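You operate a simulated robot arm through the tools that you are given. There is no shell and no other tool. Be economical: measure what you need, move in short steps, check, and stop when the job is done.

You run a simulated two-armed robot. Do the job below in one go: nothing can be reset, and whatever is moved stays where it is left.

TASK
Grind half a turn of pepper into the saucer, then add one orange scoop of salt.
Fine: stand the pepper mill in the saucer and hold it while its head turns; mill and scoop go back. Set down upright: pepper mill.

Only the result counts: the job must be done as asked and must still hold three seconds after the hand-in. Knocking over, shifting, dropping, spilling or breaking anything else fails it.

THE ROBOT
Two 7-joint arms with two-finger parallel grippers on one trunk, on a base that drives. Base frame: it is fixed to the floor where the robot stands at the start and does not move with it; the origin is under the middle of the robot, x ahead of it, y to its left, z up; the surface under the hand at the start is at about z = 900. Units: mm, degrees, N and s.
The left shoulder is at the start at [70, 133, 1276], the right one opposite. With the tool pointing down near the work surface each hand reaches from about 100 to 640 mm from the robot's upright axis, wherever it stands, measured 20 degrees to its own side. Places, roughly: dish [500, -200, 900]; measuring cup [1000, -750, 1000]; pepper mill head [500, 0, 1100]. Payload 1.57 kg a hand.
The TCP of each hand is the grasp point between the finger pads, 30 mm short of the fingertips. In the tool frame z runs along the fingers and y along their closing line. The gripper opens to 80 mm. The fingers are 17 mm wide and 12 mm thick; the gripper's body (40 by 82 mm) begins 80 mm behind the TCP.
Orientation is that of the tool frame in the base frame, as a unit quaternion [x, y, z, w]. With the fingers straight down and closing along the base's y, the tool's x points along the base's -x, its y along +y and its z along -z.

THE INTERFACE
- The arms move only by the tool send_rows. It takes "left_rows", "right_rows" or both (then of equal length, played together; a hand with none holds still); each is one flat list of numbers, 7 for each row, row after row: the shift along the tool's x, y, z in mm, then the turn, a rotation vector about the tool's x, y, z in rad, then the gripper command, from -1 (shut) to 1 (fully open), values between in proportion. In form: [tx, ty, tz, wx, wy, wz, jaw, tx, ty, tz, wx, wy, wz, jaw, ...]. A call has 1 to 12 rows; each row is the pose to reach, as a shift and turn from the pose commanded when the call began, along the tool's axes at that moment. A row lasts 0.2 s, in which the tool goes at most 50 mm and 8.6 degrees; a call with a longer step from one row to the next is refused whole, and so is a gripper value outside its range. A pose out of reach is approached as far as the arm can. The call stops where the force on the tool passes 40 N (or 10 N more than at its start, if that is more) or the arm is blocked; 0.2 s more then pass. Each finger travels about 153 mm/s and halts on what it meets, pressing with about 28 N; the grip force reading is that of the motor and also rises with nothing between the fingers. The clock runs only during rows and for 0.2 s after the last one: add rows that repeat a pose to give the fingers time. The reply holds the time, the measured pose of the TCP, the force on the tool along the base axes, the opening and the grip force, in the units named above and with some noise, with the torque about the TCP (base axes, N m) and any sound that the robot's microphone picked up.
- Cameras (640 x 400 px; columns grow to the right, rows downward): "scene" is now at [124.6, -22.6, 1497.5]; the picture's right is [-0.34, -0.94, 0.00], its down [-0.58, 0.21, -0.79] and it looks along [0.74, -0.27, -0.62] (base axes); focal length 214 px, centre (320, 200). "left" rides on the left gripper at [72, 7, -122] in its tool frame; the picture's right is [-0.09, 1.00, 0.00], its down [-0.84, -0.08, -0.54] and it looks along [-0.54, -0.05, 0.84] (tool axes); focal length 238 px, centre (320, 200). "right" rides on the right gripper at [72, -7, -122] in its tool frame; the picture's right is [0.09, 1.00, 0.00], its down [-0.84, 0.08, -0.54] and it looks along [-0.54, 0.05, 0.84] (tool axes); focal length 238 px, centre (320, 200). There is no depth. A picture from a camera that has moved, and an enlarged one, comes with that camera's place and axes in the base frame and with its lens. The place of the scene camera against the robot may be out by one fixed shift of up to 18 mm in any direction.
- grab_frame(camera): a new picture of that camera. No time passes.
- move_column(by): slides the trunk up (or, below 0, down) by that many mm; the arms and the scene camera ride with it, the base frame stays. It gives what a move gives, with no picture.
- steer(legs): drives the robot by 1 to 6 legs, each [ahead, left, turn to the left] in mm, mm and degrees, along the robot's own axes; the way and the turn of a leg run together, so that a leg with both is an arc; at most 1500 mm and 180 degrees a leg. The arms and the cameras ride along, it lands a little off, and it stops where it bumps. It gives what a move gives.
- aim_head(pan, tilt): turns the head with the scene camera to pan (to the left, within 86 degrees either way) and tilt (down, from -29 to 69), counted from straight ahead of the robot. It gives what a move gives.
- zoom(camera, box): a new picture of the part [left, top, right, bottom] of that camera's present view, enlarged. No time passes.
- sign_off(): hands the job in; it is judged then, once.

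Work in short steps. Places have to be worked out from the pictures, the camera data and where the tool is seen: move nearer, look again, correct. Check each grasp and each placing, and mend what went wrong. You have 120 turns and 88 pictures in all, those below and enlarged ones among them. Open the grippers and draw the arms clear of the work before you hand the job in, unless the task says otherwise; then end with one line.

The tools are called after "Request:" as name(argument=value, ...) on one line, values as JSON. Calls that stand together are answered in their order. send_rows: Moves the arms, as the interface text tells. Its arguments: {"type":"object","properties":{"left_rows":{"type":"array","items":{"type":"number"}},"right_rows":{"type":"array","items":{"type":"number"}}},"required":[]} The other tools are called the same way: move_column (by) slides the trunk up or down; steer (legs) drives the base; aim_head (pan, tilt) turns the head that bears the scene camera; grab_frame (camera) takes a picture; zoom (camera, box) takes an enlarged picture of a part of a camera's view; sign_off () hands the job in.

At the start:

```text
t: 0.0
left_tcp_pos: [388.1, -2.8, 1378.6]
left_orientation: [0.0, 1.0, 0.0, 0.0]
left_ft_force: [-0.1, 0.6, -0.2]
left_torque: [0.03, -0.01, 0.0]
left_grip_width: 79.9
left_gripper_force: 0.1
right_tcp_pos: [331.1, -427.6, 1336.6]
right_orientation: [-0.001, 1.0, 0.0, 0.001]
right_ft_force: [0.3, 1.2, -0.7]
right_torque: [-0.02, 0.04, 0.02]
right_grip_width: 80.0
right_gripper_force: 0.0
trunk travel left (down, up): [-850.0, 90.0]
robot x, y, heading: [0.4, -1.9, -0.2]
head pan, tilt: [-19.9, 38.1]
```

scene: 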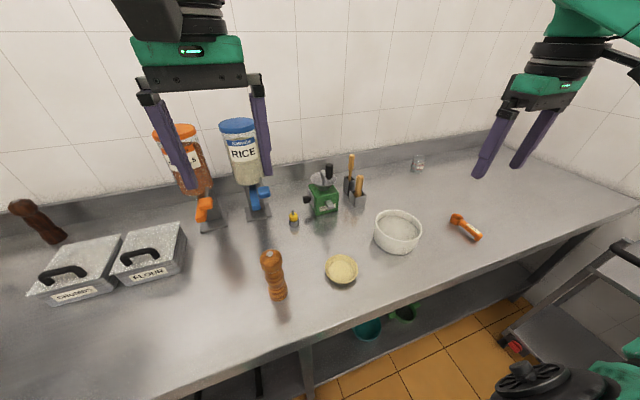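
right: 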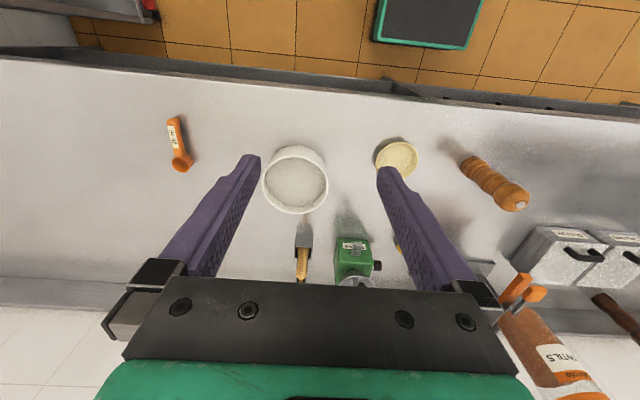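
left: 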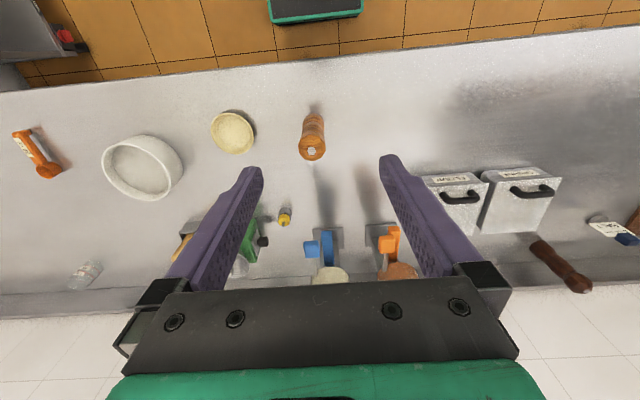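

I start by enlarging the parts of the scene that matter: mill, saucer, salt bowl, orange scoop.

Request:
zoom(camera="scene", box=[230, 180, 390, 310])

Request:
zoom(camera="scene", box=[360, 140, 520, 270])

Request:
zoom(camera="right", box=[130, 90, 330, 220])

```text
3.08 times, centred on (310, 245) of scene
camera zoom: at [124.6, -22.6, 1497.5], right [-0.34, -0.94, 0.0], down [-0.58, 0.21, -0.79], along [0.74, -0.27, -0.62], focal length 660 px, centre (351, 62)
```

zoom: 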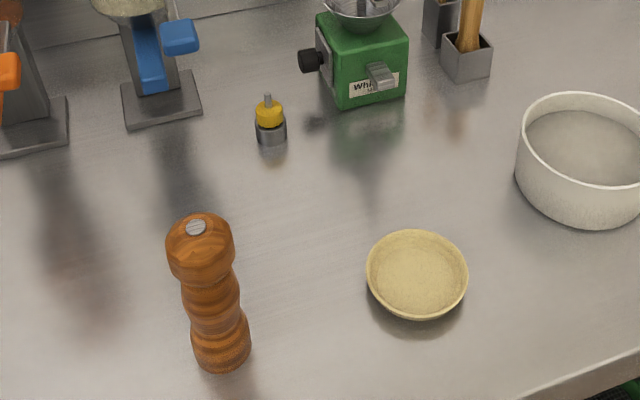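

```text
3.08 times, centred on (440, 205) of scene
camera zoom: at [124.6, -22.6, 1497.5], right [-0.34, -0.94, 0.0], down [-0.58, 0.21, -0.79], along [0.74, -0.27, -0.62], focal length 660 px, centre (-49, 185)
```

zoom: 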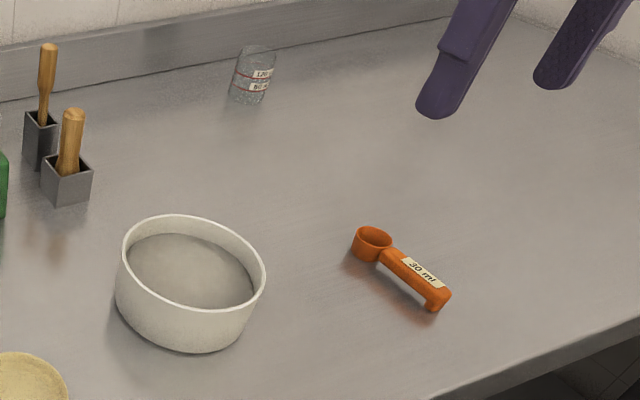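

```text
3.08 times, centred on (230, 155) of right
camera zoom: at [258.3, -435.0, 1458.3], right [-0.09, 1.0, 0.0], down [0.84, 0.08, 0.54], along [0.54, 0.05, -0.84], focal length 733 px, centre (597, 338)
```

zoom: 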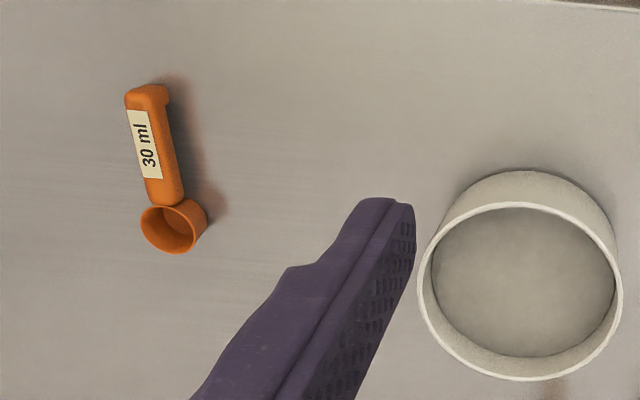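

Saucer is near (476,-233), mill near (455,-30), salt bowl near (540,-470) and the scoop runs from about (420,-741) to (528,-748). I shift the base right by 130 mm so both arms can reach the saucer.

Request:
steer(legs=[[0, -130, 0]])

Request:
aim_head(pan=-5, tilt=48)

Request:
zoom(camera="scene", box=[200, 120, 440, 320])

Request:
grab_frame(camera="left")

```text
t: 1.3
left_tcp_pos: [389.2, -129.0, 1378.3]
left_orientation: [0.0, 1.0, -0.002, 0.001]
left_ft_force: [-0.2, 0.2, 0.2]
left_torque: [-0.02, 0.03, 0.0]
left_grip_width: 80.0
left_gripper_force: 0.1
right_tcp_pos: [332.1, -553.9, 1338.6]
right_orientation: [-0.001, 1.0, -0.001, 0.0]
right_ft_force: [0.0, 0.9, 0.8]
right_torque: [-0.03, 0.01, 0.02]
right_grip_width: 80.0
right_gripper_force: 0.0
trunk travel left (down, up): [-850.0, 90.0]
robot x, y, heading: [-0.6, -129.5, 0.2]
head pan, tilt: [-19.9, 38.1]
```

```text
t: 2.1
left_tcp_pos: [389.8, -132.2, 1378.3]
left_orientation: [-0.001, 1.0, 0.0, 0.0]
left_ft_force: [-0.6, 1.0, -0.6]
left_torque: [-0.01, 0.0, 0.0]
left_grip_width: 79.9
left_gripper_force: 0.0
right_tcp_pos: [332.0, -558.6, 1336.9]
right_orientation: [-0.001, 1.0, 0.0, 0.001]
right_ft_force: [0.8, 0.4, -0.5]
right_torque: [0.01, 0.01, -0.04]
right_grip_width: 80.1
right_gripper_force: 0.0
trunk travel left (down, up): [-850.0, 90.0]
robot x, y, heading: [1.8, -132.9, 0.3]
head pan, tilt: [-5.0, 48.0]
```

```text
2.00 times, centred on (320, 220) of scene
camera zoom: at [122.2, -131.0, 1483.3], right [-0.09, -1.0, 0.0], down [-0.74, 0.06, -0.67], along [0.67, -0.06, -0.74], focal length 429 px, centre (320, 160)
```

zoom: 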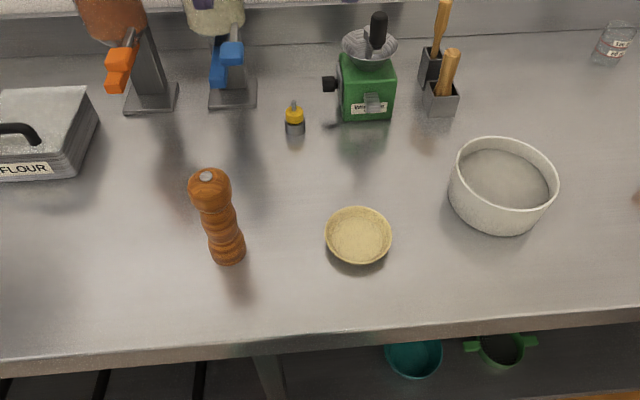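

```text
80 pictures are left
camera left: at [317.4, -127.1, 1499.9], right [0.09, 1.0, 0.0], down [0.84, -0.08, 0.54], along [0.54, -0.05, -0.84], focal length 238 px, centre (320, 200)
```

left: 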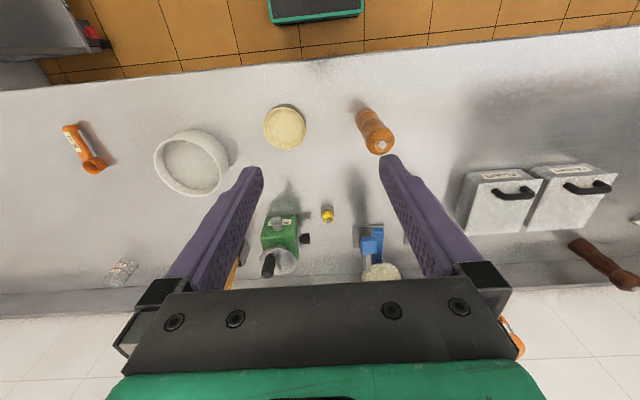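

Estimates agree: saucer ≈ (476,-228), mill ≈ (468,-34). I turn the left hand to point forward-right and 35° below horizontal, stopping 150 mm short of the mill.

Request:
send_rows(left_rows=[4.1, 18.8, 36.5, 0.02615, -0.118, 0.05026, 1, 8.25, 37.5, 73, 0.0523, -0.236, 0.1005, 1, 12.4, 56.2, 109.5, 0.07845, -0.354, 0.1508, 1, 16.5, 75, 146, 0.1046, -0.472, 0.201, 1, 20.6, 93.8, 182.5, 0.13075, -0.59, 0.2513, 1, 24.75, 112.5, 219, 0.1569, -0.708, 0.3016, 1, 28.9, 131.2, 255.5, 0.183, -0.826, 0.3518, 1, 33, 150, 292, 0.2092, -0.9441, 0.4021, 1])

Request:
grab_frame(camera="left")

Request:
zoom(camera="scene", box=[180, 100, 400, 300])

```text
t: 4.0
left_tcp_pos: [449.1, 38.7, 1114.8]
left_orientation: [0.231, 0.877, -0.006, 0.422]
left_ft_force: [1.1, 0.1, -0.5]
left_torque: [0.02, 0.01, -0.03]
left_grip_width: 80.1
left_gripper_force: 0.0
left hand out of reach, approached as far as the arm can: row 4, 5, 6, 7, 8
right_tcp_pos: [333.2, -554.0, 1337.9]
right_orientation: [-0.002, 1.0, -0.001, -0.001]
right_ft_force: [-1.1, 0.0, 0.4]
right_torque: [-0.06, 0.03, 0.01]
right_grip_width: 79.9
right_gripper_force: 0.1
trunk travel left (down, up): [-850.0, 90.0]
robot x, y, heading: [-1.3, -134.1, 0.2]
head pan, tilt: [-5.0, 48.0]
stopped in row 8 (left hand): the arm was blocked; the commanded pose is now the measured one
```

```text
79 pictures are left
camera left: at [323.2, 98.7, 1141.4], right [0.46, 0.85, 0.25], down [0.02, -0.29, 0.96], along [0.89, -0.43, -0.15], focal length 238 px, centre (320, 200)
```

left: 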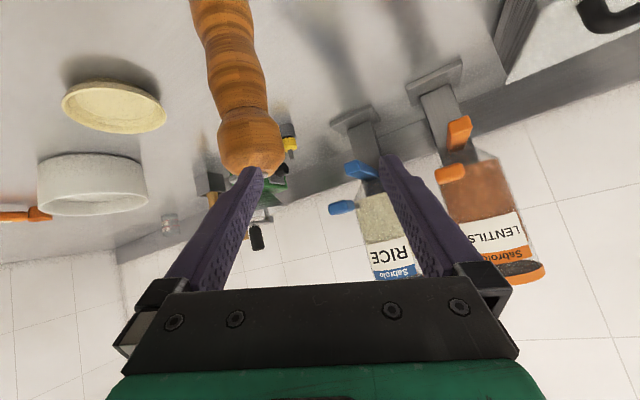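

```text
2.00 times, centred on (290, 200) of scene
camera zoom: at [123.4, -126.4, 1483.2], right [-0.09, -1.0, 0.0], down [-0.74, 0.06, -0.67], along [0.67, -0.06, -0.74], focal length 429 px, centre (380, 200)
```

zoom: 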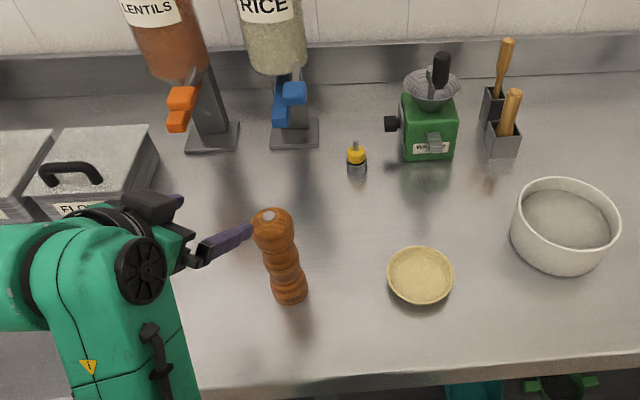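

The fold-in was too tight for the arm. I raise the left hand straight up and back the base off about 130 mm to give it room.

Request:
send_rows(left_rows=[-29.7, 7.3, -25.7, 0, 0, 0, 1, -59.3, 14.7, -51.3, 0, 0, 0, 1, -89, 22, -77, 0, 0, 0, 1])

Request:
steer(legs=[[-130, 0, 0]])

```text
t: 4.8
left_tcp_pos: [459.7, 40.1, 1239.2]
left_orientation: [0.23, 0.876, -0.008, 0.423]
left_ft_force: [0.5, -0.2, 0.2]
left_torque: [-0.02, -0.03, -0.03]
left_grip_width: 79.9
left_gripper_force: 0.1
left hand out of reach, approached as far as the arm can: row 2, 3
right_tcp_pos: [331.3, -553.5, 1338.9]
right_orientation: [-0.002, 1.0, -0.001, -0.001]
right_ft_force: [0.7, 0.5, -0.9]
right_torque: [0.02, 0.05, -0.02]
right_grip_width: 80.0
right_gripper_force: 0.1
trunk travel left (down, up): [-850.0, 90.0]
robot x, y, heading: [-6.2, -132.6, -0.0]
head pan, tilt: [-5.0, 48.0]
```

```text
t: 6.1
left_tcp_pos: [332.0, 38.8, 1238.5]
left_orientation: [0.23, 0.877, -0.007, 0.423]
left_ft_force: [0.0, -0.3, -0.4]
left_torque: [-0.03, -0.01, -0.04]
left_grip_width: 80.0
left_gripper_force: 0.0
right_tcp_pos: [203.0, -557.1, 1335.7]
right_orientation: [0.0, 1.0, 0.0, -0.002]
right_ft_force: [0.5, 0.8, 0.9]
right_torque: [0.02, -0.01, 0.02]
right_grip_width: 80.1
right_gripper_force: 0.1
trunk travel left (down, up): [-850.0, 90.0]
robot x, y, heading: [-127.6, -129.0, 0.1]
head pan, tilt: [-5.0, 48.0]
```

Now with more room I straighten the roll and lower the left hand to about 130 mm behind the mill body.

Request:
send_rows(left_rows=[19.9, -8.3, 30, 0.0236, -0.0204, -0.028, 1, 39.8, -16.6, 60, 0.0472, -0.0408, -0.056, 1, 59.7, -24.8, 90, 0.0708, -0.0612, -0.084, 1, 79.6, -33.1, 120, 0.0944, -0.0816, -0.112, 1, 99.5, -41.4, 150, 0.118, -0.102, -0.14, 1, 99.5, -41.4, 150, 0.118, -0.102, -0.14, 1])

Request:
grab_frame(camera="left")

Request:
grab_frame(camera="scene")

```text
t: 7.5
left_tcp_pos: [371.2, 7.3, 1063.0]
left_orientation: [0.194, 0.866, -0.1, 0.45]
left_ft_force: [-0.5, 0.6, -1.0]
left_torque: [-0.01, -0.03, -0.06]
left_grip_width: 80.0
left_gripper_force: 0.0
right_tcp_pos: [198.7, -557.8, 1335.3]
right_orientation: [-0.001, 1.0, 0.0, 0.0]
right_ft_force: [0.4, -0.3, 0.5]
right_torque: [-0.04, 0.01, 0.01]
right_grip_width: 80.0
right_gripper_force: 0.1
trunk travel left (down, up): [-850.0, 90.0]
robot x, y, heading: [-131.0, -128.6, 0.4]
head pan, tilt: [-5.0, 48.0]
```

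```text
77 pictures are left
camera left: at [245.1, 72.6, 1072.8], right [0.47, 0.88, 0.08], down [0.0, -0.09, 1.0], along [0.88, -0.47, -0.04], focal length 238 px, centre (320, 200)
```

left: 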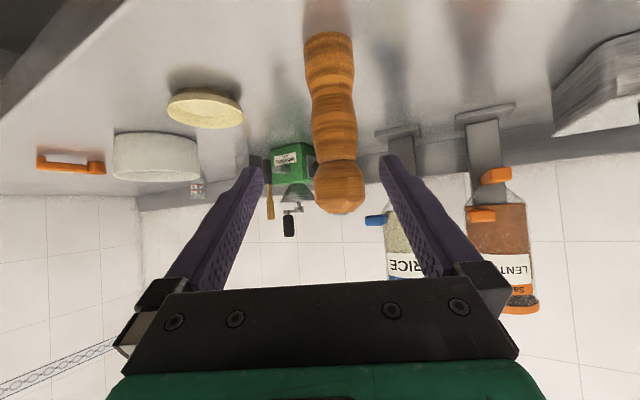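

```text
76 pictures are left
camera scene: at [-8.9, -130.7, 1483.3], right [-0.09, -1.0, 0.0], down [-0.74, 0.06, -0.67], along [0.67, -0.06, -0.74], focal length 214 px, centre (320, 200)
```

scene: 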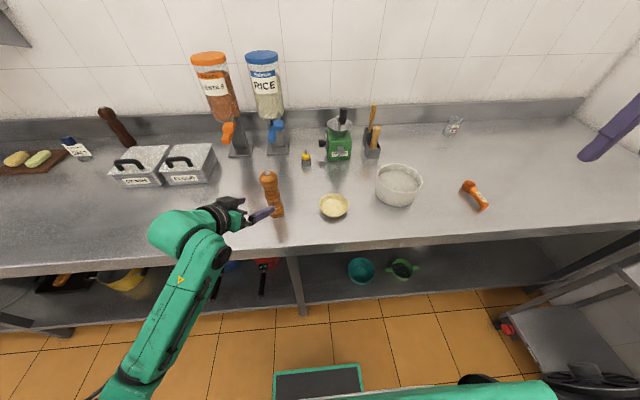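

The side view puts the mill axis near (470,-23), with its waist near z≈951 and the neck under the head near z≈1018. I shift sideways/down and go half the approach, then look again.

Request:
send_rows(left_rows=[15, 7, 20, 0, 0, 0, 1, 29.5, 14, 45, 0, 0, 0, 1, 29.5, 14, 75, 0, 0, 0, 1])

Request:
grab_frame(camera="left")

```text
t: 8.3
left_tcp_pos: [417.7, 2.3, 993.5]
left_orientation: [0.192, 0.866, -0.099, 0.451]
left_ft_force: [0.8, -0.6, 1.1]
left_torque: [0.0, -0.03, -0.01]
left_grip_width: 79.8
left_gripper_force: 0.0
right_tcp_pos: [203.3, -558.3, 1335.1]
right_orientation: [-0.001, 1.0, 0.001, -0.001]
right_ft_force: [-0.3, 0.4, -0.8]
right_torque: [0.05, -0.03, 0.02]
right_grip_width: 80.1
right_gripper_force: 0.0
trunk travel left (down, up): [-850.0, 90.0]
robot x, y, heading: [-132.5, -130.2, 0.2]
head pan, tilt: [-5.0, 48.0]
```

```text
75 pictures are left
camera left: at [291.5, 68.4, 1005.2], right [0.47, 0.88, 0.08], down [0.0, -0.09, 1.0], along [0.88, -0.47, -0.04], focal length 238 px, centre (320, 200)
```

left: 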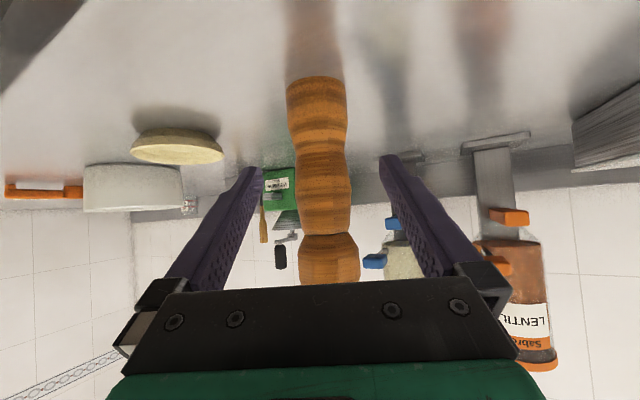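

The mill is centred between the fingers (axis ≈ (476,-25), waist z ≈ 950). I go in 74 mm and look before closing.

Request:
send_rows(left_rows=[-1, 0, 25, 0, 0, 0, 1, -2, 0, 50, 0, 0, 0, 1, -3, 0, 74, 0, 0, 0, 1])

Request:
grab_frame(camera="left")

Request:
zoom(camera="scene", box=[220, 140, 380, 250])

```text
t: 9.1
left_tcp_pos: [471.5, -24.8, 953.9]
left_orientation: [0.193, 0.866, -0.1, 0.451]
left_ft_force: [0.0, -0.9, 0.5]
left_torque: [-0.04, 0.0, 0.04]
left_grip_width: 79.8
left_gripper_force: 0.0
right_tcp_pos: [203.1, -558.6, 1336.0]
right_orientation: [-0.001, 1.0, 0.0, -0.001]
right_ft_force: [0.3, 0.1, 0.4]
right_torque: [-0.05, -0.02, 0.03]
right_grip_width: 80.1
right_gripper_force: 0.1
trunk travel left (down, up): [-850.0, 90.0]
robot x, y, heading: [-125.0, -133.2, 0.1]
head pan, tilt: [-5.0, 48.0]
```

```text
74 pictures are left
camera left: at [346.4, 40.7, 966.0], right [0.47, 0.88, 0.08], down [0.0, -0.09, 1.0], along [0.88, -0.47, -0.04], focal length 238 px, centre (320, 200)
```

left: 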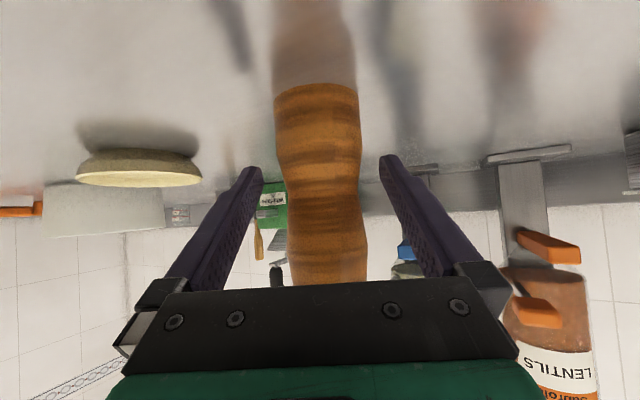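

```text
3.64 times, centred on (300, 195) of scene
camera zoom: at [-7.8, -130.9, 1483.2], right [-0.09, -1.0, 0.0], down [-0.74, 0.06, -0.67], along [0.67, -0.06, -0.74], focal length 780 px, centre (393, 218)
```

zoom: 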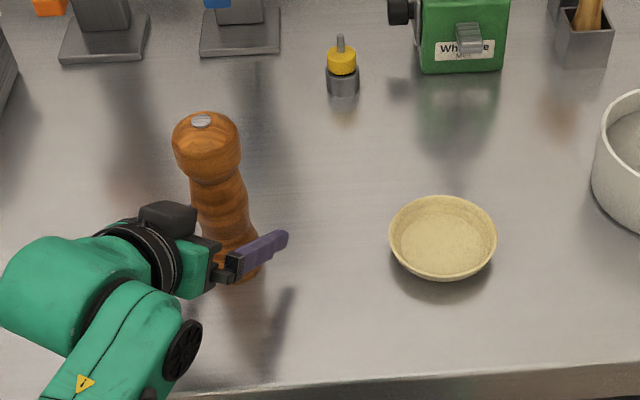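

The mill axis lies about 10 mm beyond the TCP. I advance 10 mm and close.

Request:
send_rows(left_rows=[0, 0, 10, 0, 0, 0, 1, 0, 0, 10, 0, 0, 0, 0.3, 0, 0, 10, 0, 0, 0, 0, 0, 0, 10, 0, 0, 0, -0.4, 0, 0, 10, 0, 0, 0, -1, 0, 0, 10, 0, 0, 0, -1])

Request:
grab_frame(camera="left")

```text
t: 10.5
left_tcp_pos: [478.4, -28.3, 949.6]
left_orientation: [0.193, 0.866, -0.1, 0.451]
left_ft_force: [1.8, 1.1, 0.8]
left_torque: [0.1, -0.11, -0.03]
left_grip_width: 52.2
left_gripper_force: 28.1
right_tcp_pos: [202.4, -558.0, 1336.1]
right_orientation: [-0.001, 1.0, 0.0, 0.0]
right_ft_force: [0.9, -0.1, -0.5]
right_torque: [0.01, 0.0, -0.01]
right_grip_width: 80.2
right_gripper_force: 0.0
trunk travel left (down, up): [-850.0, 90.0]
robot x, y, heading: [-132.5, -130.7, 0.3]
head pan, tilt: [-5.0, 48.0]
```

```text
72 pictures are left
camera left: at [353.6, 37.6, 960.7], right [0.47, 0.88, 0.08], down [0.0, -0.09, 1.0], along [0.88, -0.47, -0.04], focal length 238 px, centre (320, 200)
```

left: 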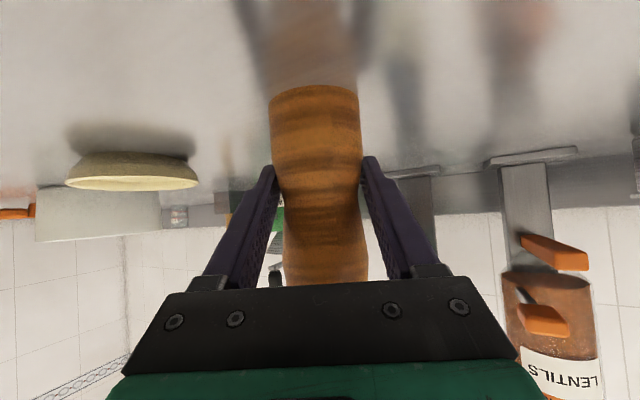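

Firm grip at 52 mm. Home pose of this grasp is TCP (478.4,-28.3,949.6). I lift 60 mm and carry it 198 mm to the right, over the saucer.

Request:
send_rows(left_rows=[-16.3, 0, -11.5, 0, 0, 0, -1, -32.7, 0, -23, 0, 0, 0, -1, -49, 0, -34.5, 0, 0, 0, -1, -55.1, -22.4, -25.9, 0, 0, 0, -1, -61.2, -44.8, -17.3, 0, 0, 0, -1, -69.3, -74.6, -5.8, 0, 0, 0, -1, -77.4, -104.4, 5.7, 0, 0, 0, -1, -85.5, -134.2, 17.2, 0, 0, 0, -1, -93.6, -164, 28.7, 0, 0, 0, -1, -97.7, -179, 34.4, 0, 0, 0, -1, -97.7, -179, 34.4, 0, 0, 0, -1])

Request:
grab_frame(camera="left")

Request:
zoom(camera="scene", box=[240, 120, 440, 260])

```text
t: 12.9
left_tcp_pos: [480.6, -222.4, 1007.3]
left_orientation: [0.192, 0.866, -0.098, 0.451]
left_ft_force: [0.3, -0.8, -3.3]
left_torque: [-0.02, 0.01, -0.04]
left_grip_width: 52.3
left_gripper_force: 27.6
right_tcp_pos: [202.5, -557.2, 1336.2]
right_orientation: [-0.001, 1.0, 0.0, 0.0]
right_ft_force: [0.1, 0.2, 0.0]
right_torque: [0.0, -0.02, 0.0]
right_grip_width: 80.0
right_gripper_force: 0.1
trunk travel left (down, up): [-850.0, 90.0]
robot x, y, heading: [-132.6, -128.7, 0.4]
head pan, tilt: [-5.0, 48.0]
```

```text
71 pictures are left
camera left: at [354.5, -157.7, 1017.8], right [0.47, 0.88, 0.08], down [0.0, -0.09, 1.0], along [0.88, -0.47, -0.04], focal length 238 px, centre (320, 200)
```

left: 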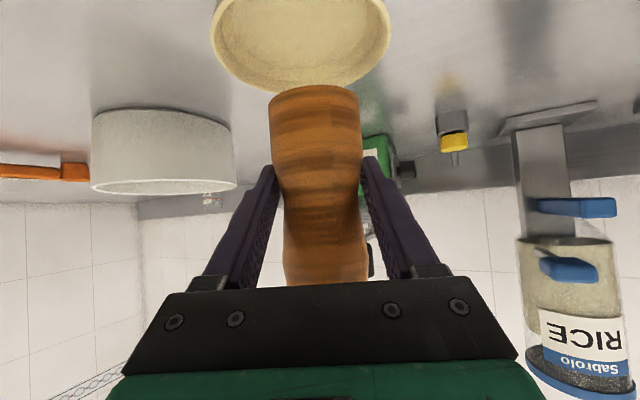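

```text
2.86 times, centred on (340, 190) of scene
camera zoom: at [-7.5, -130.1, 1483.2], right [-0.09, -1.0, 0.0], down [-0.74, 0.06, -0.67], along [0.67, -0.06, -0.74], focal length 613 px, centre (263, 229)
```

zoom: 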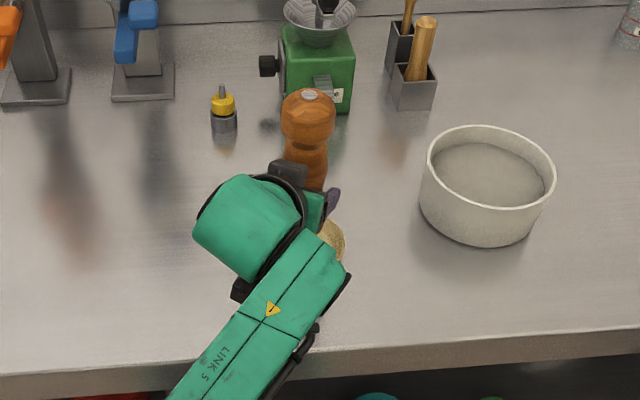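

The mill is nearly over the saucer centre, a few millimetres too far ahead and left. I shift (-5,-4) and lower 30 mm to compare at close range.

Request:
send_rows(left_rows=[13, -2.9, 7.5, 0, 0, 0, -1, 26.1, -5.7, 15, 0, 0, 0, -1, 26.1, -5.7, 15, 0, 0, 0, -1])

Request:
grab_frame(camera="left")

Request:
grab_frame(camera="right")

```text
t: 13.7
left_tcp_pos: [487.0, -213.7, 984.8]
left_orientation: [0.19, 0.864, -0.083, 0.46]
left_ft_force: [0.0, 0.0, -4.2]
left_torque: [-0.04, -0.06, 0.02]
left_grip_width: 52.0
left_gripper_force: 28.5
right_tcp_pos: [202.9, -558.1, 1336.5]
right_orientation: [0.0, 1.0, 0.0, -0.001]
right_ft_force: [0.2, 0.7, 0.8]
right_torque: [0.01, 0.01, 0.01]
right_grip_width: 80.1
right_gripper_force: 0.1
trunk travel left (down, up): [-850.0, 90.0]
robot x, y, heading: [-131.4, -130.5, 0.1]
head pan, tilt: [-5.0, 48.0]
```

```text
69 pictures are left
camera left: at [360.3, -150.0, 994.4], right [0.45, 0.89, 0.11], down [-0.02, -0.11, 0.99], along [0.89, -0.45, -0.03], focal length 238 px, centre (320, 200)
```

left: 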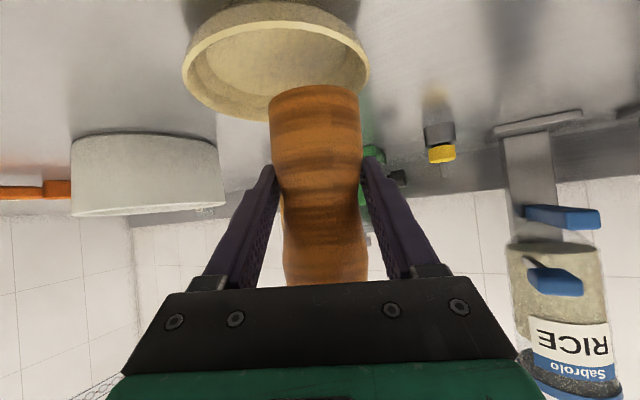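

```text
68 pictures are left
camera right: at [129.4, -565.5, 1458.0], right [-0.09, 1.0, 0.0], down [0.84, 0.08, 0.54], along [0.54, 0.05, -0.84], focal length 238 px, centre (320, 200)
```

right: 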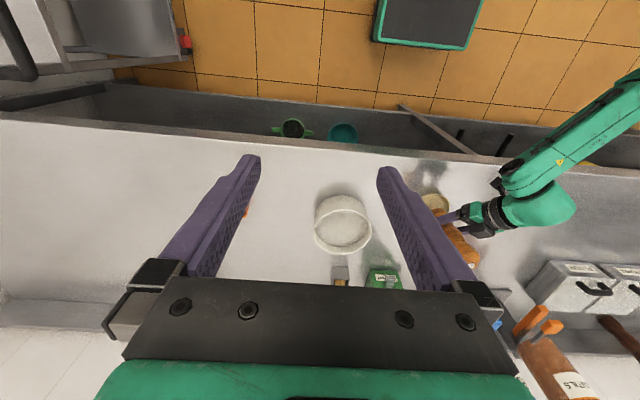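

The arm is short of its target (stretched): the base must come nearer. I lift 45 mm, then drive 80 ahead and 80 right with the mill held.

Request:
send_rows(left_rows=[-18.4, 0, -13, 0, 0, 0, -1, -36.8, 0, -25.9, 0, 0, 0, -1, -36.8, 0, -25.9, 0, 0, 0, -1])

Request:
steer(legs=[[80, -80, 0]])

```text
t: 14.7
left_tcp_pos: [483.7, -199.2, 1006.0]
left_orientation: [0.193, 0.871, -0.069, 0.447]
left_ft_force: [0.1, 0.2, -2.8]
left_torque: [0.03, -0.01, -0.04]
left_grip_width: 52.3
left_gripper_force: 28.3
right_tcp_pos: [202.5, -557.6, 1335.2]
right_orientation: [-0.003, 1.0, 0.0, -0.001]
right_ft_force: [0.5, 0.4, -0.2]
right_torque: [0.0, 0.02, 0.04]
right_grip_width: 79.9
right_gripper_force: 0.0
trunk travel left (down, up): [-850.0, 90.0]
robot x, y, heading: [-127.9, -125.9, 0.1]
head pan, tilt: [-5.0, 48.0]
stopped in row 3 (left hand): the arm was blocked; the commanded pose is now the measured one
```

```text
t: 15.9
left_tcp_pos: [560.1, -277.9, 1008.8]
left_orientation: [0.193, 0.87, -0.07, 0.448]
left_ft_force: [0.8, -0.1, -3.8]
left_torque: [0.01, 0.0, 0.01]
left_grip_width: 52.3
left_gripper_force: 28.5
right_tcp_pos: [277.9, -636.7, 1337.4]
right_orientation: [-0.001, 1.0, -0.001, 0.001]
right_ft_force: [0.0, 0.5, 0.2]
right_torque: [-0.06, -0.06, 0.01]
right_grip_width: 80.2
right_gripper_force: 0.1
trunk travel left (down, up): [-850.0, 90.0]
robot x, y, heading: [-49.7, -209.1, 0.1]
head pan, tilt: [-5.0, 48.0]
```

Now I bring the mill back over the saucer centre (about (473,-227)) with its upright orientation restored.

Request:
send_rows(left_rows=[14.6, 3.3, -20.2, 0.0125, -0.005, -0.0065, -1, 29.2, 6.6, -40.3, 0.025, -0.01, -0.013, -1, 43.9, 10, -60.5, 0.0375, -0.015, -0.0195, -1, 58.5, 13.3, -80.7, 0.05, -0.02, -0.026, -1, 58.5, 13.3, -80.7, 0.05, -0.02, -0.026, -1])

Request:
grab_frame(camera="left")

Request:
grab_frame(camera="scene")

```text
t: 17.1
left_tcp_pos: [475.5, -224.9, 1007.1]
left_orientation: [0.192, 0.867, -0.099, 0.449]
left_ft_force: [-0.4, 0.6, -2.7]
left_torque: [-0.01, -0.01, 0.01]
left_grip_width: 52.2
left_gripper_force: 28.0
right_tcp_pos: [281.9, -639.1, 1336.8]
right_orientation: [-0.001, 1.0, 0.0, 0.0]
right_ft_force: [0.5, -0.5, 0.0]
right_torque: [-0.01, -0.04, 0.01]
right_grip_width: 79.9
right_gripper_force: 0.1
trunk travel left (down, up): [-850.0, 90.0]
robot x, y, heading: [-46.1, -210.0, -0.1]
head pan, tilt: [-5.0, 48.0]
```

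```text
67 pictures are left
camera left: at [349.9, -161.4, 1019.4], right [0.47, 0.88, 0.08], down [0.0, -0.09, 1.0], along [0.88, -0.47, -0.04], focal length 238 px, centre (320, 200)
```

left: 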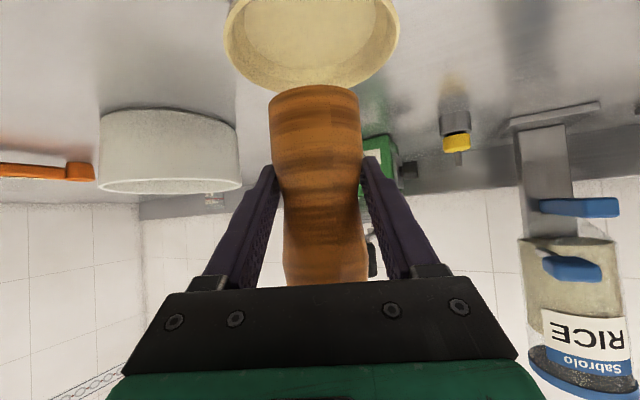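

```text
66 pictures are left
camera scene: at [71.7, -210.3, 1483.2], right [-0.09, -1.0, 0.0], down [-0.74, 0.06, -0.67], along [0.67, -0.06, -0.74], focal length 214 px, centre (320, 200)
```

scene: 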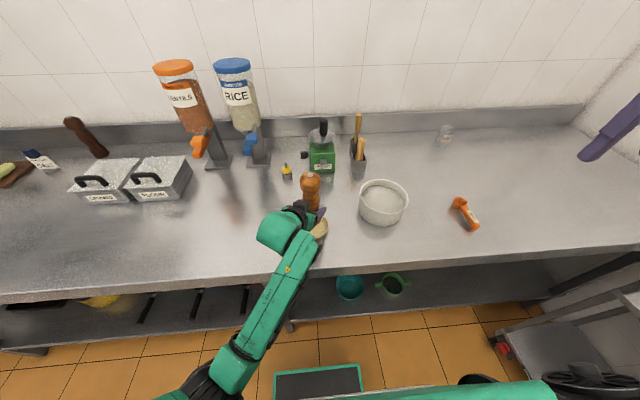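

The mill is aligned with the saucer within ~3 mm. I lower 42 mm so its base is inside the rim.

Request:
send_rows(left_rows=[11.5, 0, 8, 0, 0, 0, -1, 23, 0, 16, 0, 0, 0, -1, 34.4, 0, 24.2, 0, 0, 0, -1, 34.4, 0, 24.2, 0, 0, 0, -1])

Request:
grab_frame(camera="left")

```text
t: 18.1
left_tcp_pos: [475.9, -227.7, 966.2]
left_orientation: [0.192, 0.867, -0.099, 0.45]
left_ft_force: [-0.3, -0.1, -3.9]
left_torque: [0.03, 0.01, 0.02]
left_grip_width: 52.1
left_gripper_force: 28.6
right_tcp_pos: [281.8, -637.5, 1336.9]
right_orientation: [-0.001, 1.0, -0.001, 0.0]
right_ft_force: [-0.9, 0.3, 0.8]
right_torque: [0.0, 0.03, -0.02]
right_grip_width: 80.1
right_gripper_force: 0.1
trunk travel left (down, up): [-850.0, 90.0]
robot x, y, heading: [-49.3, -208.4, 0.2]
head pan, tilt: [-5.0, 48.0]
```

```text
65 pictures are left
camera left: at [350.9, -162.2, 978.0], right [0.47, 0.88, 0.08], down [0.0, -0.09, 1.0], along [0.88, -0.47, -0.04], focal length 238 px, centre (320, 200)
```

left: 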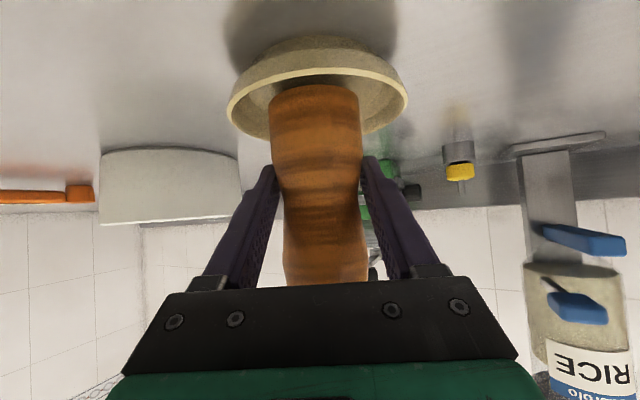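

Still centred. I lower 5 mm more slowly and watch the vertical force.

Request:
send_rows(left_rows=[1.6, 0, 1.15, 0, 0, 0, -1, 3.3, 0, 2.3, 0, 0, 0, -1, 4.1, 0, 2.9, 0, 0, 0, -1, 4.1, 0, 2.9, 0, 0, 0, -1])

```text
t: 19.1
left_tcp_pos: [475.7, -227.4, 962.1]
left_orientation: [0.192, 0.867, -0.099, 0.449]
left_ft_force: [0.5, -0.2, -4.1]
left_torque: [-0.01, 0.0, 0.04]
left_grip_width: 52.2
left_gripper_force: 27.8
right_tcp_pos: [281.4, -639.1, 1336.4]
right_orientation: [0.0, 1.0, 0.0, 0.0]
right_ft_force: [0.2, 0.0, -0.2]
right_torque: [0.01, -0.02, -0.03]
right_grip_width: 80.0
right_gripper_force: 0.1
trunk travel left (down, up): [-850.0, 90.0]
robot x, y, heading: [-50.2, -212.3, -0.0]
head pan, tilt: [-5.0, 48.0]
```

No contact yet; 5 mm more.

Request:
send_rows(left_rows=[1.2, 0, 0.9, 0, 0, 0, -1, 2.4, 0, 1.7, 0, 0, 0, -1, 3.6, 0, 2.6, 0, 0, 0, -1, 4.1, 0, 2.9, 0, 0, 0, -1, 4.1, 0, 2.9, 0, 0, 0, -1])

```text
t: 20.3
left_tcp_pos: [475.1, -228.4, 957.7]
left_orientation: [0.193, 0.867, -0.1, 0.449]
left_ft_force: [-0.9, 0.5, -2.8]
left_torque: [-0.03, -0.02, 0.02]
left_grip_width: 52.1
left_gripper_force: 28.2
right_tcp_pos: [281.7, -637.3, 1336.2]
right_orientation: [-0.001, 1.0, 0.0, 0.001]
right_ft_force: [0.0, 0.0, 0.0]
right_torque: [0.0, 0.03, 0.02]
right_grip_width: 80.2
right_gripper_force: 0.1
trunk travel left (down, up): [-850.0, 90.0]
robot x, y, heading: [-52.1, -211.5, 0.2]
head pan, tilt: [-5.0, 48.0]
```

Still free (bottom ≈ 908). I go on in 1 mm steps, 4 mm at most.

Request:
send_rows(left_rows=[0.8, 0, 0.6, 0, 0, 0, -1, 1.6, 0, 1.15, 0, 0, 0, -1, 2.4, 0, 1.7, 0, 0, 0, -1, 2.4, 0, 1.7, 0, 0, 0, -1])

```text
t: 21.3
left_tcp_pos: [475.3, -227.6, 957.0]
left_orientation: [0.192, 0.865, -0.1, 0.453]
left_ft_force: [3.6, -0.4, 13.3]
left_torque: [0.06, 0.02, 0.05]
left_grip_width: 52.1
left_gripper_force: 28.4
right_tcp_pos: [279.4, -639.1, 1337.1]
right_orientation: [-0.001, 1.0, 0.0, 0.0]
right_ft_force: [0.6, -0.5, -0.3]
right_torque: [0.01, 0.01, 0.02]
right_grip_width: 80.2
right_gripper_force: 0.0
trunk travel left (down, up): [-850.0, 90.0]
robot x, y, heading: [-49.1, -209.8, -0.0]
head pan, tilt: [-5.0, 48.0]
```

Contact: the mill stands in the saucer. I ease the press by 1 mm and bring the right hand over the mill head, high first.

Request:
send_rows(left_rows=[-0.8, 0, -0.6, 0, 0, 0, -1, -0.8, 0, -0.6, 0, 0, 0, -1, -0.8, 0, -0.6, 0, 0, 0, -1, -0.8, 0, -0.6, 0, 0, 0, -1, -0.8, 0, -0.6, 0, 0, 0, -1, -0.8, 0, -0.6, 0, 0, 0, -1, -0.8, 0, -0.6, 0, 0, 0, -1, -0.8, 0, -0.6, 0, 0, 0, -1, -0.8, 0, -0.6, 0, 0, 0, -1, -0.8, 0, -0.6, 0, 0, 0, -1, -0.8, 0, -0.6, 0, 0, 0, -1, -0.8, 0, -0.6, 0, 0, 0, -1], right_rows=[-19.5, 41, 0, 0, 0, 0, 1, -39, 82, 0, 0, 0, 0, 1, -58.5, 123, 0, 0, 0, 0, 1, -78, 164, 0, 0, 0, 0, 1, -97.5, 205, 0, 0, 0, 0, 1, -117, 246, 0, 0, 0, 0, 1, -136.5, 287, 0, 0, 0, 0, 1, -156, 328, 0, 0, 0, 0, 1, -175.5, 369, 0, 0, 0, 0, 1, -195, 410, 10, 0, 0, 0, 1, -195, 410, 50, 0, 0, 0, 1, -195, 410, 90, 0, 0, 0, 1])

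Request:
grab_frame(camera="right")

Request:
grab_frame(camera="scene")

```text
t: 23.9
left_tcp_pos: [472.9, -227.3, 955.8]
left_orientation: [0.192, 0.866, -0.099, 0.45]
left_ft_force: [-2.7, -1.2, 13.0]
left_torque: [-0.09, -0.21, -0.09]
left_grip_width: 52.1
left_gripper_force: 27.7
right_tcp_pos: [408.4, -310.4, 1254.9]
right_orientation: [0.001, 1.0, 0.001, 0.002]
right_ft_force: [0.2, 0.0, -0.4]
right_torque: [0.02, -0.01, 0.0]
right_grip_width: 79.9
right_gripper_force: 0.1
right hand out of reach, approached as far as the arm can: row 7, 8, 9, 10, 11, 12
trunk travel left (down, up): [-850.0, 90.0]
robot x, y, heading: [-51.4, -208.8, 0.2]
head pan, tilt: [-5.0, 48.0]
```

```text
64 pictures are left
camera right: at [334.3, -317.8, 1376.4], right [-0.09, 1.0, 0.0], down [0.83, 0.07, 0.55], along [0.54, 0.05, -0.84], focal length 238 px, centre (320, 200)
```

right: 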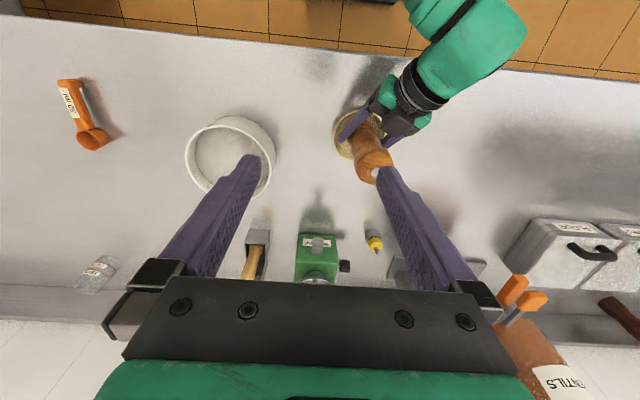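

```text
63 pictures are left
camera scene: at [67.9, -209.7, 1483.6], right [-0.09, -1.0, 0.0], down [-0.74, 0.06, -0.67], along [0.67, -0.06, -0.74], focal length 214 px, centre (320, 200)
```

scene: 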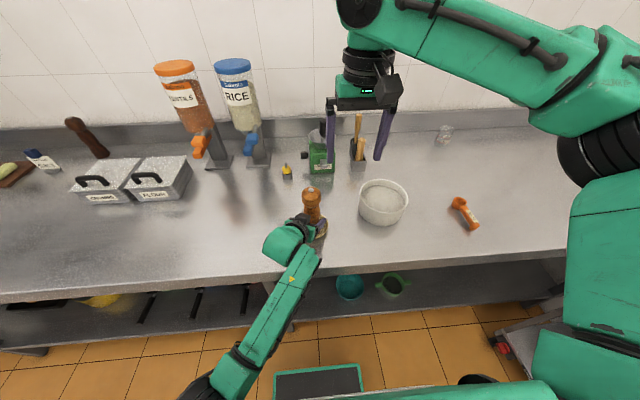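

The right hand fell short because it is still high. I lower its command to z≈1167 (fingertips stay well above the mill top) and see whether it reaches.

Request:
send_rows(right_rows=[0, 0, 25, 0, 0, 0, 1, 0, 0, 50, 0, 0, 0, 1, 0, 0, 75, 0, 0, 0, 1, 0, 0, 75, 0, 0, 0, 1, 0, 0, 75, 0, 0, 0, 1])

```text
t: 25.1
left_tcp_pos: [474.3, -227.8, 956.0]
left_orientation: [0.192, 0.866, -0.099, 0.451]
left_ft_force: [-4.3, -0.1, 8.4]
left_torque: [-0.13, -0.01, -0.08]
left_grip_width: 52.4
left_gripper_force: 28.3
right_tcp_pos: [407.3, -310.8, 1181.6]
right_orientation: [0.0, 1.0, 0.0, 0.001]
right_ft_force: [0.0, -0.4, 0.5]
right_torque: [0.01, 0.0, 0.01]
right_grip_width: 80.1
right_gripper_force: 0.1
trunk travel left (down, up): [-850.0, 90.0]
robot x, y, heading: [-46.0, -210.7, 0.1]
head pan, tilt: [-5.0, 48.0]
```

It follows again. I move it the remaining (67,83) at this height.

Request:
send_rows(right_rows=[-17, 21, 0, 0, 0, 0, 1, -34, 42, 0, 0, 0, 0, 1, -50, 62, 0, 0, 0, 0, 1, -67, 83, 0, 0, 0, 0, 1, -67, 83, 0, 0, 0, 0, 1])

Request:
grab_frame(camera="right")

```text
t: 26.3
left_tcp_pos: [476.1, -227.0, 955.8]
left_orientation: [0.192, 0.866, -0.099, 0.45]
left_ft_force: [0.4, -0.6, 7.7]
left_torque: [-0.07, -0.24, -0.03]
left_grip_width: 52.5
left_gripper_force: 28.2
right_tcp_pos: [417.7, -298.0, 1179.0]
right_orientation: [-0.001, 1.0, 0.0, 0.001]
right_ft_force: [0.2, -0.2, 0.2]
right_torque: [0.02, -0.02, -0.01]
right_grip_width: 80.1
right_gripper_force: 0.0
right hand out of reach, approached as far as the arm can: row 1, 2, 3, 4, 5
trunk travel left (down, up): [-850.0, 90.0]
robot x, y, heading: [-48.9, -208.6, -0.1]
head pan, tilt: [-5.0, 48.0]
```

```text
62 pictures are left
camera right: at [344.6, -304.6, 1300.9], right [-0.09, 1.0, 0.0], down [0.84, 0.08, 0.54], along [0.54, 0.05, -0.84], focal length 238 px, centre (320, 200)
```

right: 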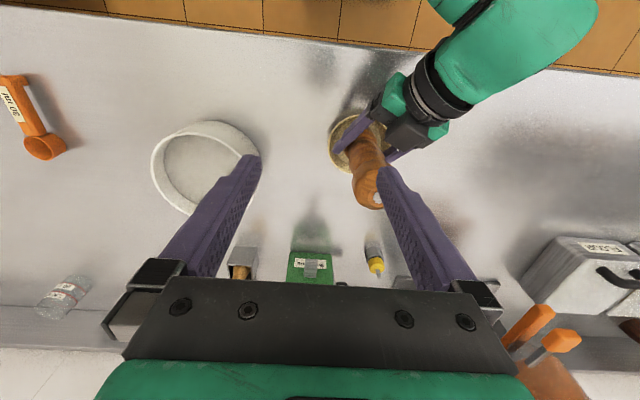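

The right arm seems limited by a wrist/shoulder joint at yaw 0. I yaw the hand +60° (left) while moving on, which should free it.

Request:
send_rows(right_rows=[-7, 9, 0, 0, 0, -0.131, 1, -14, 17, 0, 0, 0, -0.262, 1, -22, 26, 0, 0, 0, -0.393, 1, -29, 35, 0, 0, 0, -0.524, 1, -36, 44, 0, 0, 0, -0.654, 1, -43, 53, 0, 0, 0, -0.785, 1, -51, 62, 0, 0, 0, -0.916, 1, -58, 70.5, 0, 0, 0, -1.047, 1, -58, 70.5, 0, 0, 0, -1.047, 1])

Request:
grab_frame(camera="scene")

```text
t: 28.3
left_tcp_pos: [475.0, -227.4, 956.3]
left_orientation: [0.191, 0.866, -0.098, 0.45]
left_ft_force: [1.2, 0.4, 8.7]
left_torque: [-0.07, -0.21, 0.0]
left_grip_width: 52.4
left_gripper_force: 28.0
right_tcp_pos: [414.9, -294.1, 1170.3]
right_orientation: [-0.502, 0.865, -0.001, 0.001]
right_ft_force: [-0.9, 0.9, 0.1]
right_torque: [-0.03, -0.01, 0.02]
right_grip_width: 80.0
right_gripper_force: 0.1
right hand out of reach, approached as far as the arm can: row 1, 2, 3, 4, 5, 6, 7, 8, 9
trunk travel left (down, up): [-850.0, 90.0]
robot x, y, heading: [-51.9, -213.1, -0.3]
head pan, tilt: [-5.0, 48.0]
```

```text
61 pictures are left
camera scene: at [69.7, -210.2, 1483.4], right [-0.09, -1.0, 0.0], down [-0.74, 0.06, -0.67], along [0.67, -0.06, -0.74], focal length 214 px, centre (320, 200)
```

scene: 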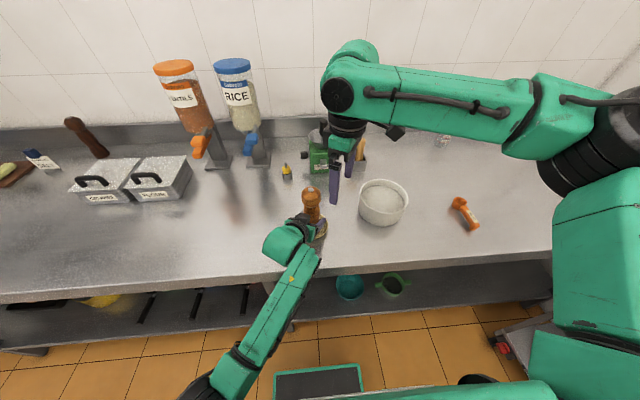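

Both arms are at their inward/height limits here. Raising the trunk by 90 lifts the mill clear and lowers the hands relative to the shoulders; I'll then reposition the base nearer and more to the left.

Request:
move_column(by=88)

Request:
send_rows(right_rows=[35, -20, 0, 0, 0, 0, 1, 70, -40, 0, 0, 0, 0, 1, 104, -59.5, 0, 0, 0, 0, 1])

Request:
steer(legs=[[55, 90, 0]])

```text
t: 29.6
left_tcp_pos: [475.9, -227.0, 1042.1]
left_orientation: [0.193, 0.867, -0.099, 0.448]
left_ft_force: [0.5, 0.1, -3.5]
left_torque: [0.01, -0.02, 0.01]
left_grip_width: 52.2
left_gripper_force: 28.2
right_tcp_pos: [416.9, -294.4, 1257.7]
right_orientation: [-0.5, 0.866, 0.0, 0.001]
right_ft_force: [-0.2, 0.5, -0.3]
right_torque: [0.01, -0.03, 0.04]
right_grip_width: 80.0
right_gripper_force: 0.0
trunk travel left (down, up): [-938.0, 2.0]
robot x, y, heading: [-51.0, -211.3, 0.0]
head pan, tilt: [-5.0, 48.0]
```

```text
t: 30.4
left_tcp_pos: [475.4, -227.6, 1043.7]
left_orientation: [0.193, 0.867, -0.099, 0.449]
left_ft_force: [0.3, -0.5, -4.0]
left_torque: [0.01, -0.03, 0.0]
left_grip_width: 52.1
left_gripper_force: 28.0
right_tcp_pos: [416.4, -415.8, 1257.4]
right_orientation: [-0.502, 0.865, 0.001, 0.0]
right_ft_force: [0.2, 0.2, 0.9]
right_torque: [-0.04, 0.04, 0.0]
right_grip_width: 80.1
right_gripper_force: 0.1
trunk travel left (down, up): [-938.0, 2.0]
robot x, y, heading: [-51.6, -207.7, 0.2]
head pan, tilt: [-5.0, 48.0]
```

```text
t: 31.5
left_tcp_pos: [526.8, -141.8, 1043.8]
left_orientation: [0.192, 0.867, -0.096, 0.45]
left_ft_force: [-1.4, 0.6, -3.3]
left_torque: [0.02, 0.01, 0.03]
left_grip_width: 52.1
left_gripper_force: 28.2
right_tcp_pos: [467.9, -329.3, 1256.9]
right_orientation: [-0.502, 0.865, 0.002, 0.002]
right_ft_force: [-0.7, -0.7, -0.2]
right_torque: [0.04, -0.01, 0.0]
right_grip_width: 80.2
right_gripper_force: 0.0
trunk travel left (down, up): [-938.0, 2.0]
robot x, y, heading: [-0.8, -122.5, 0.3]
head pan, tilt: [-5.0, 48.0]
```

Now the left hand carries the mill back over the saucer while yawing 35° right, so its wrist stays out on the left.

Request:
send_rows(left_rows=[1.2, -20, -1.7, 0.1, 0, 0.07, -1, 2.4, -40, -3.4, 0.2, 0, 0.14, -1, 3.5, -60, -5.2, 0.3, 0, 0.21, -1, 4.7, -80, -6.9, 0.4, 0, 0.281, -1, 5.9, -100, -8.6, 0.5, 0, 0.351, -1, 5.9, -100, -8.6, 0.5, 0, 0.351, -1])

Request:
grab_frame(camera="left")

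Request:
grab_frame(camera="scene")

```text
t: 32.9
left_tcp_pos: [477.1, -223.5, 1043.5]
left_orientation: [0.444, 0.768, -0.232, 0.398]
left_ft_force: [0.1, -0.1, -3.1]
left_torque: [0.0, 0.01, 0.01]
left_grip_width: 52.0
left_gripper_force: 27.8
right_tcp_pos: [469.3, -325.1, 1256.5]
right_orientation: [-0.502, 0.865, 0.001, 0.001]
right_ft_force: [-0.8, 0.7, 0.6]
right_torque: [0.02, 0.0, 0.02]
right_grip_width: 79.9
right_gripper_force: 0.1
trunk travel left (down, up): [-938.0, 2.0]
robot x, y, heading: [2.3, -122.0, 0.2]
head pan, tilt: [-5.0, 48.0]
```

```text
60 pictures are left
camera left: at [411.9, -98.2, 1054.6], right [0.89, 0.45, 0.07], down [-0.05, -0.07, 1.0], along [0.45, -0.89, -0.04], focal length 238 px, centre (320, 200)
```

left: 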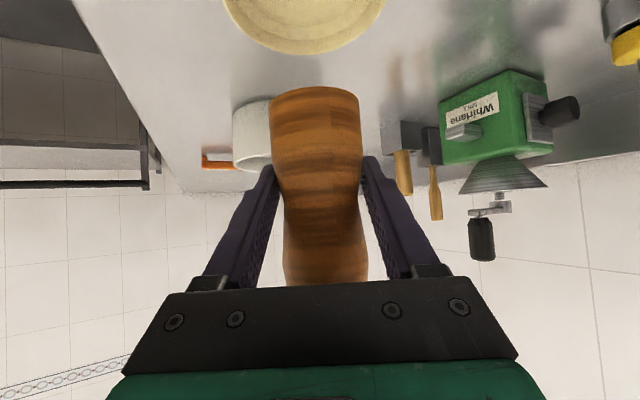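

```text
59 pictures are left
camera scene: at [125.0, -121.3, 1571.2], right [-0.08, -1.0, 0.0], down [-0.74, 0.06, -0.67], along [0.67, -0.06, -0.74], focal length 214 px, centre (320, 200)
```

scene: 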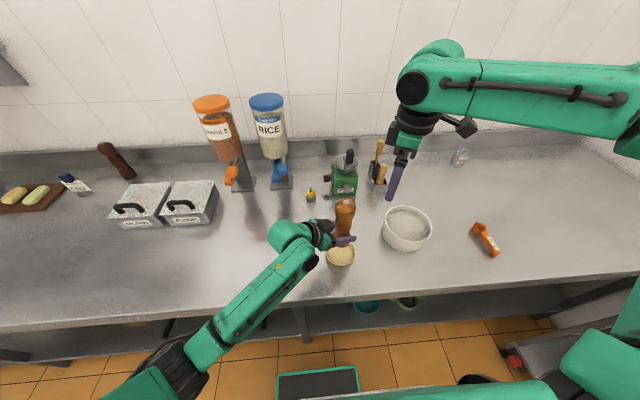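

Left is comfortable. I test the right hand's reach above the mill (fingertips stay ~45 mm above its top).

Request:
send_rows(right_rows=[-30.5, 14.4, 0, 0, 0, 0, 1, -61, 28.8, 0, 0, 0, 0, 1, -91.6, 43.2, 0, 0, 0, 0, 1, -91.6, 43.2, 0, 0, 0, 0, 1])

```text
t: 33.9
left_tcp_pos: [476.6, -224.8, 1042.2]
left_orientation: [0.444, 0.769, -0.23, 0.397]
left_ft_force: [-0.4, 0.0, -3.0]
left_torque: [-0.03, 0.01, 0.01]
left_grip_width: 52.5
left_gripper_force: 27.9
right_tcp_pos: [479.6, -224.5, 1258.3]
right_orientation: [-0.501, 0.865, 0.0, 0.002]
right_ft_force: [-0.6, -0.4, 0.0]
right_torque: [0.02, 0.03, 0.01]
right_grip_width: 79.9
right_gripper_force: 0.0
trunk travel left (down, up): [-938.0, 2.0]
robot x, y, heading: [4.1, -122.1, 0.2]
head pan, tilt: [-5.0, 48.0]
```

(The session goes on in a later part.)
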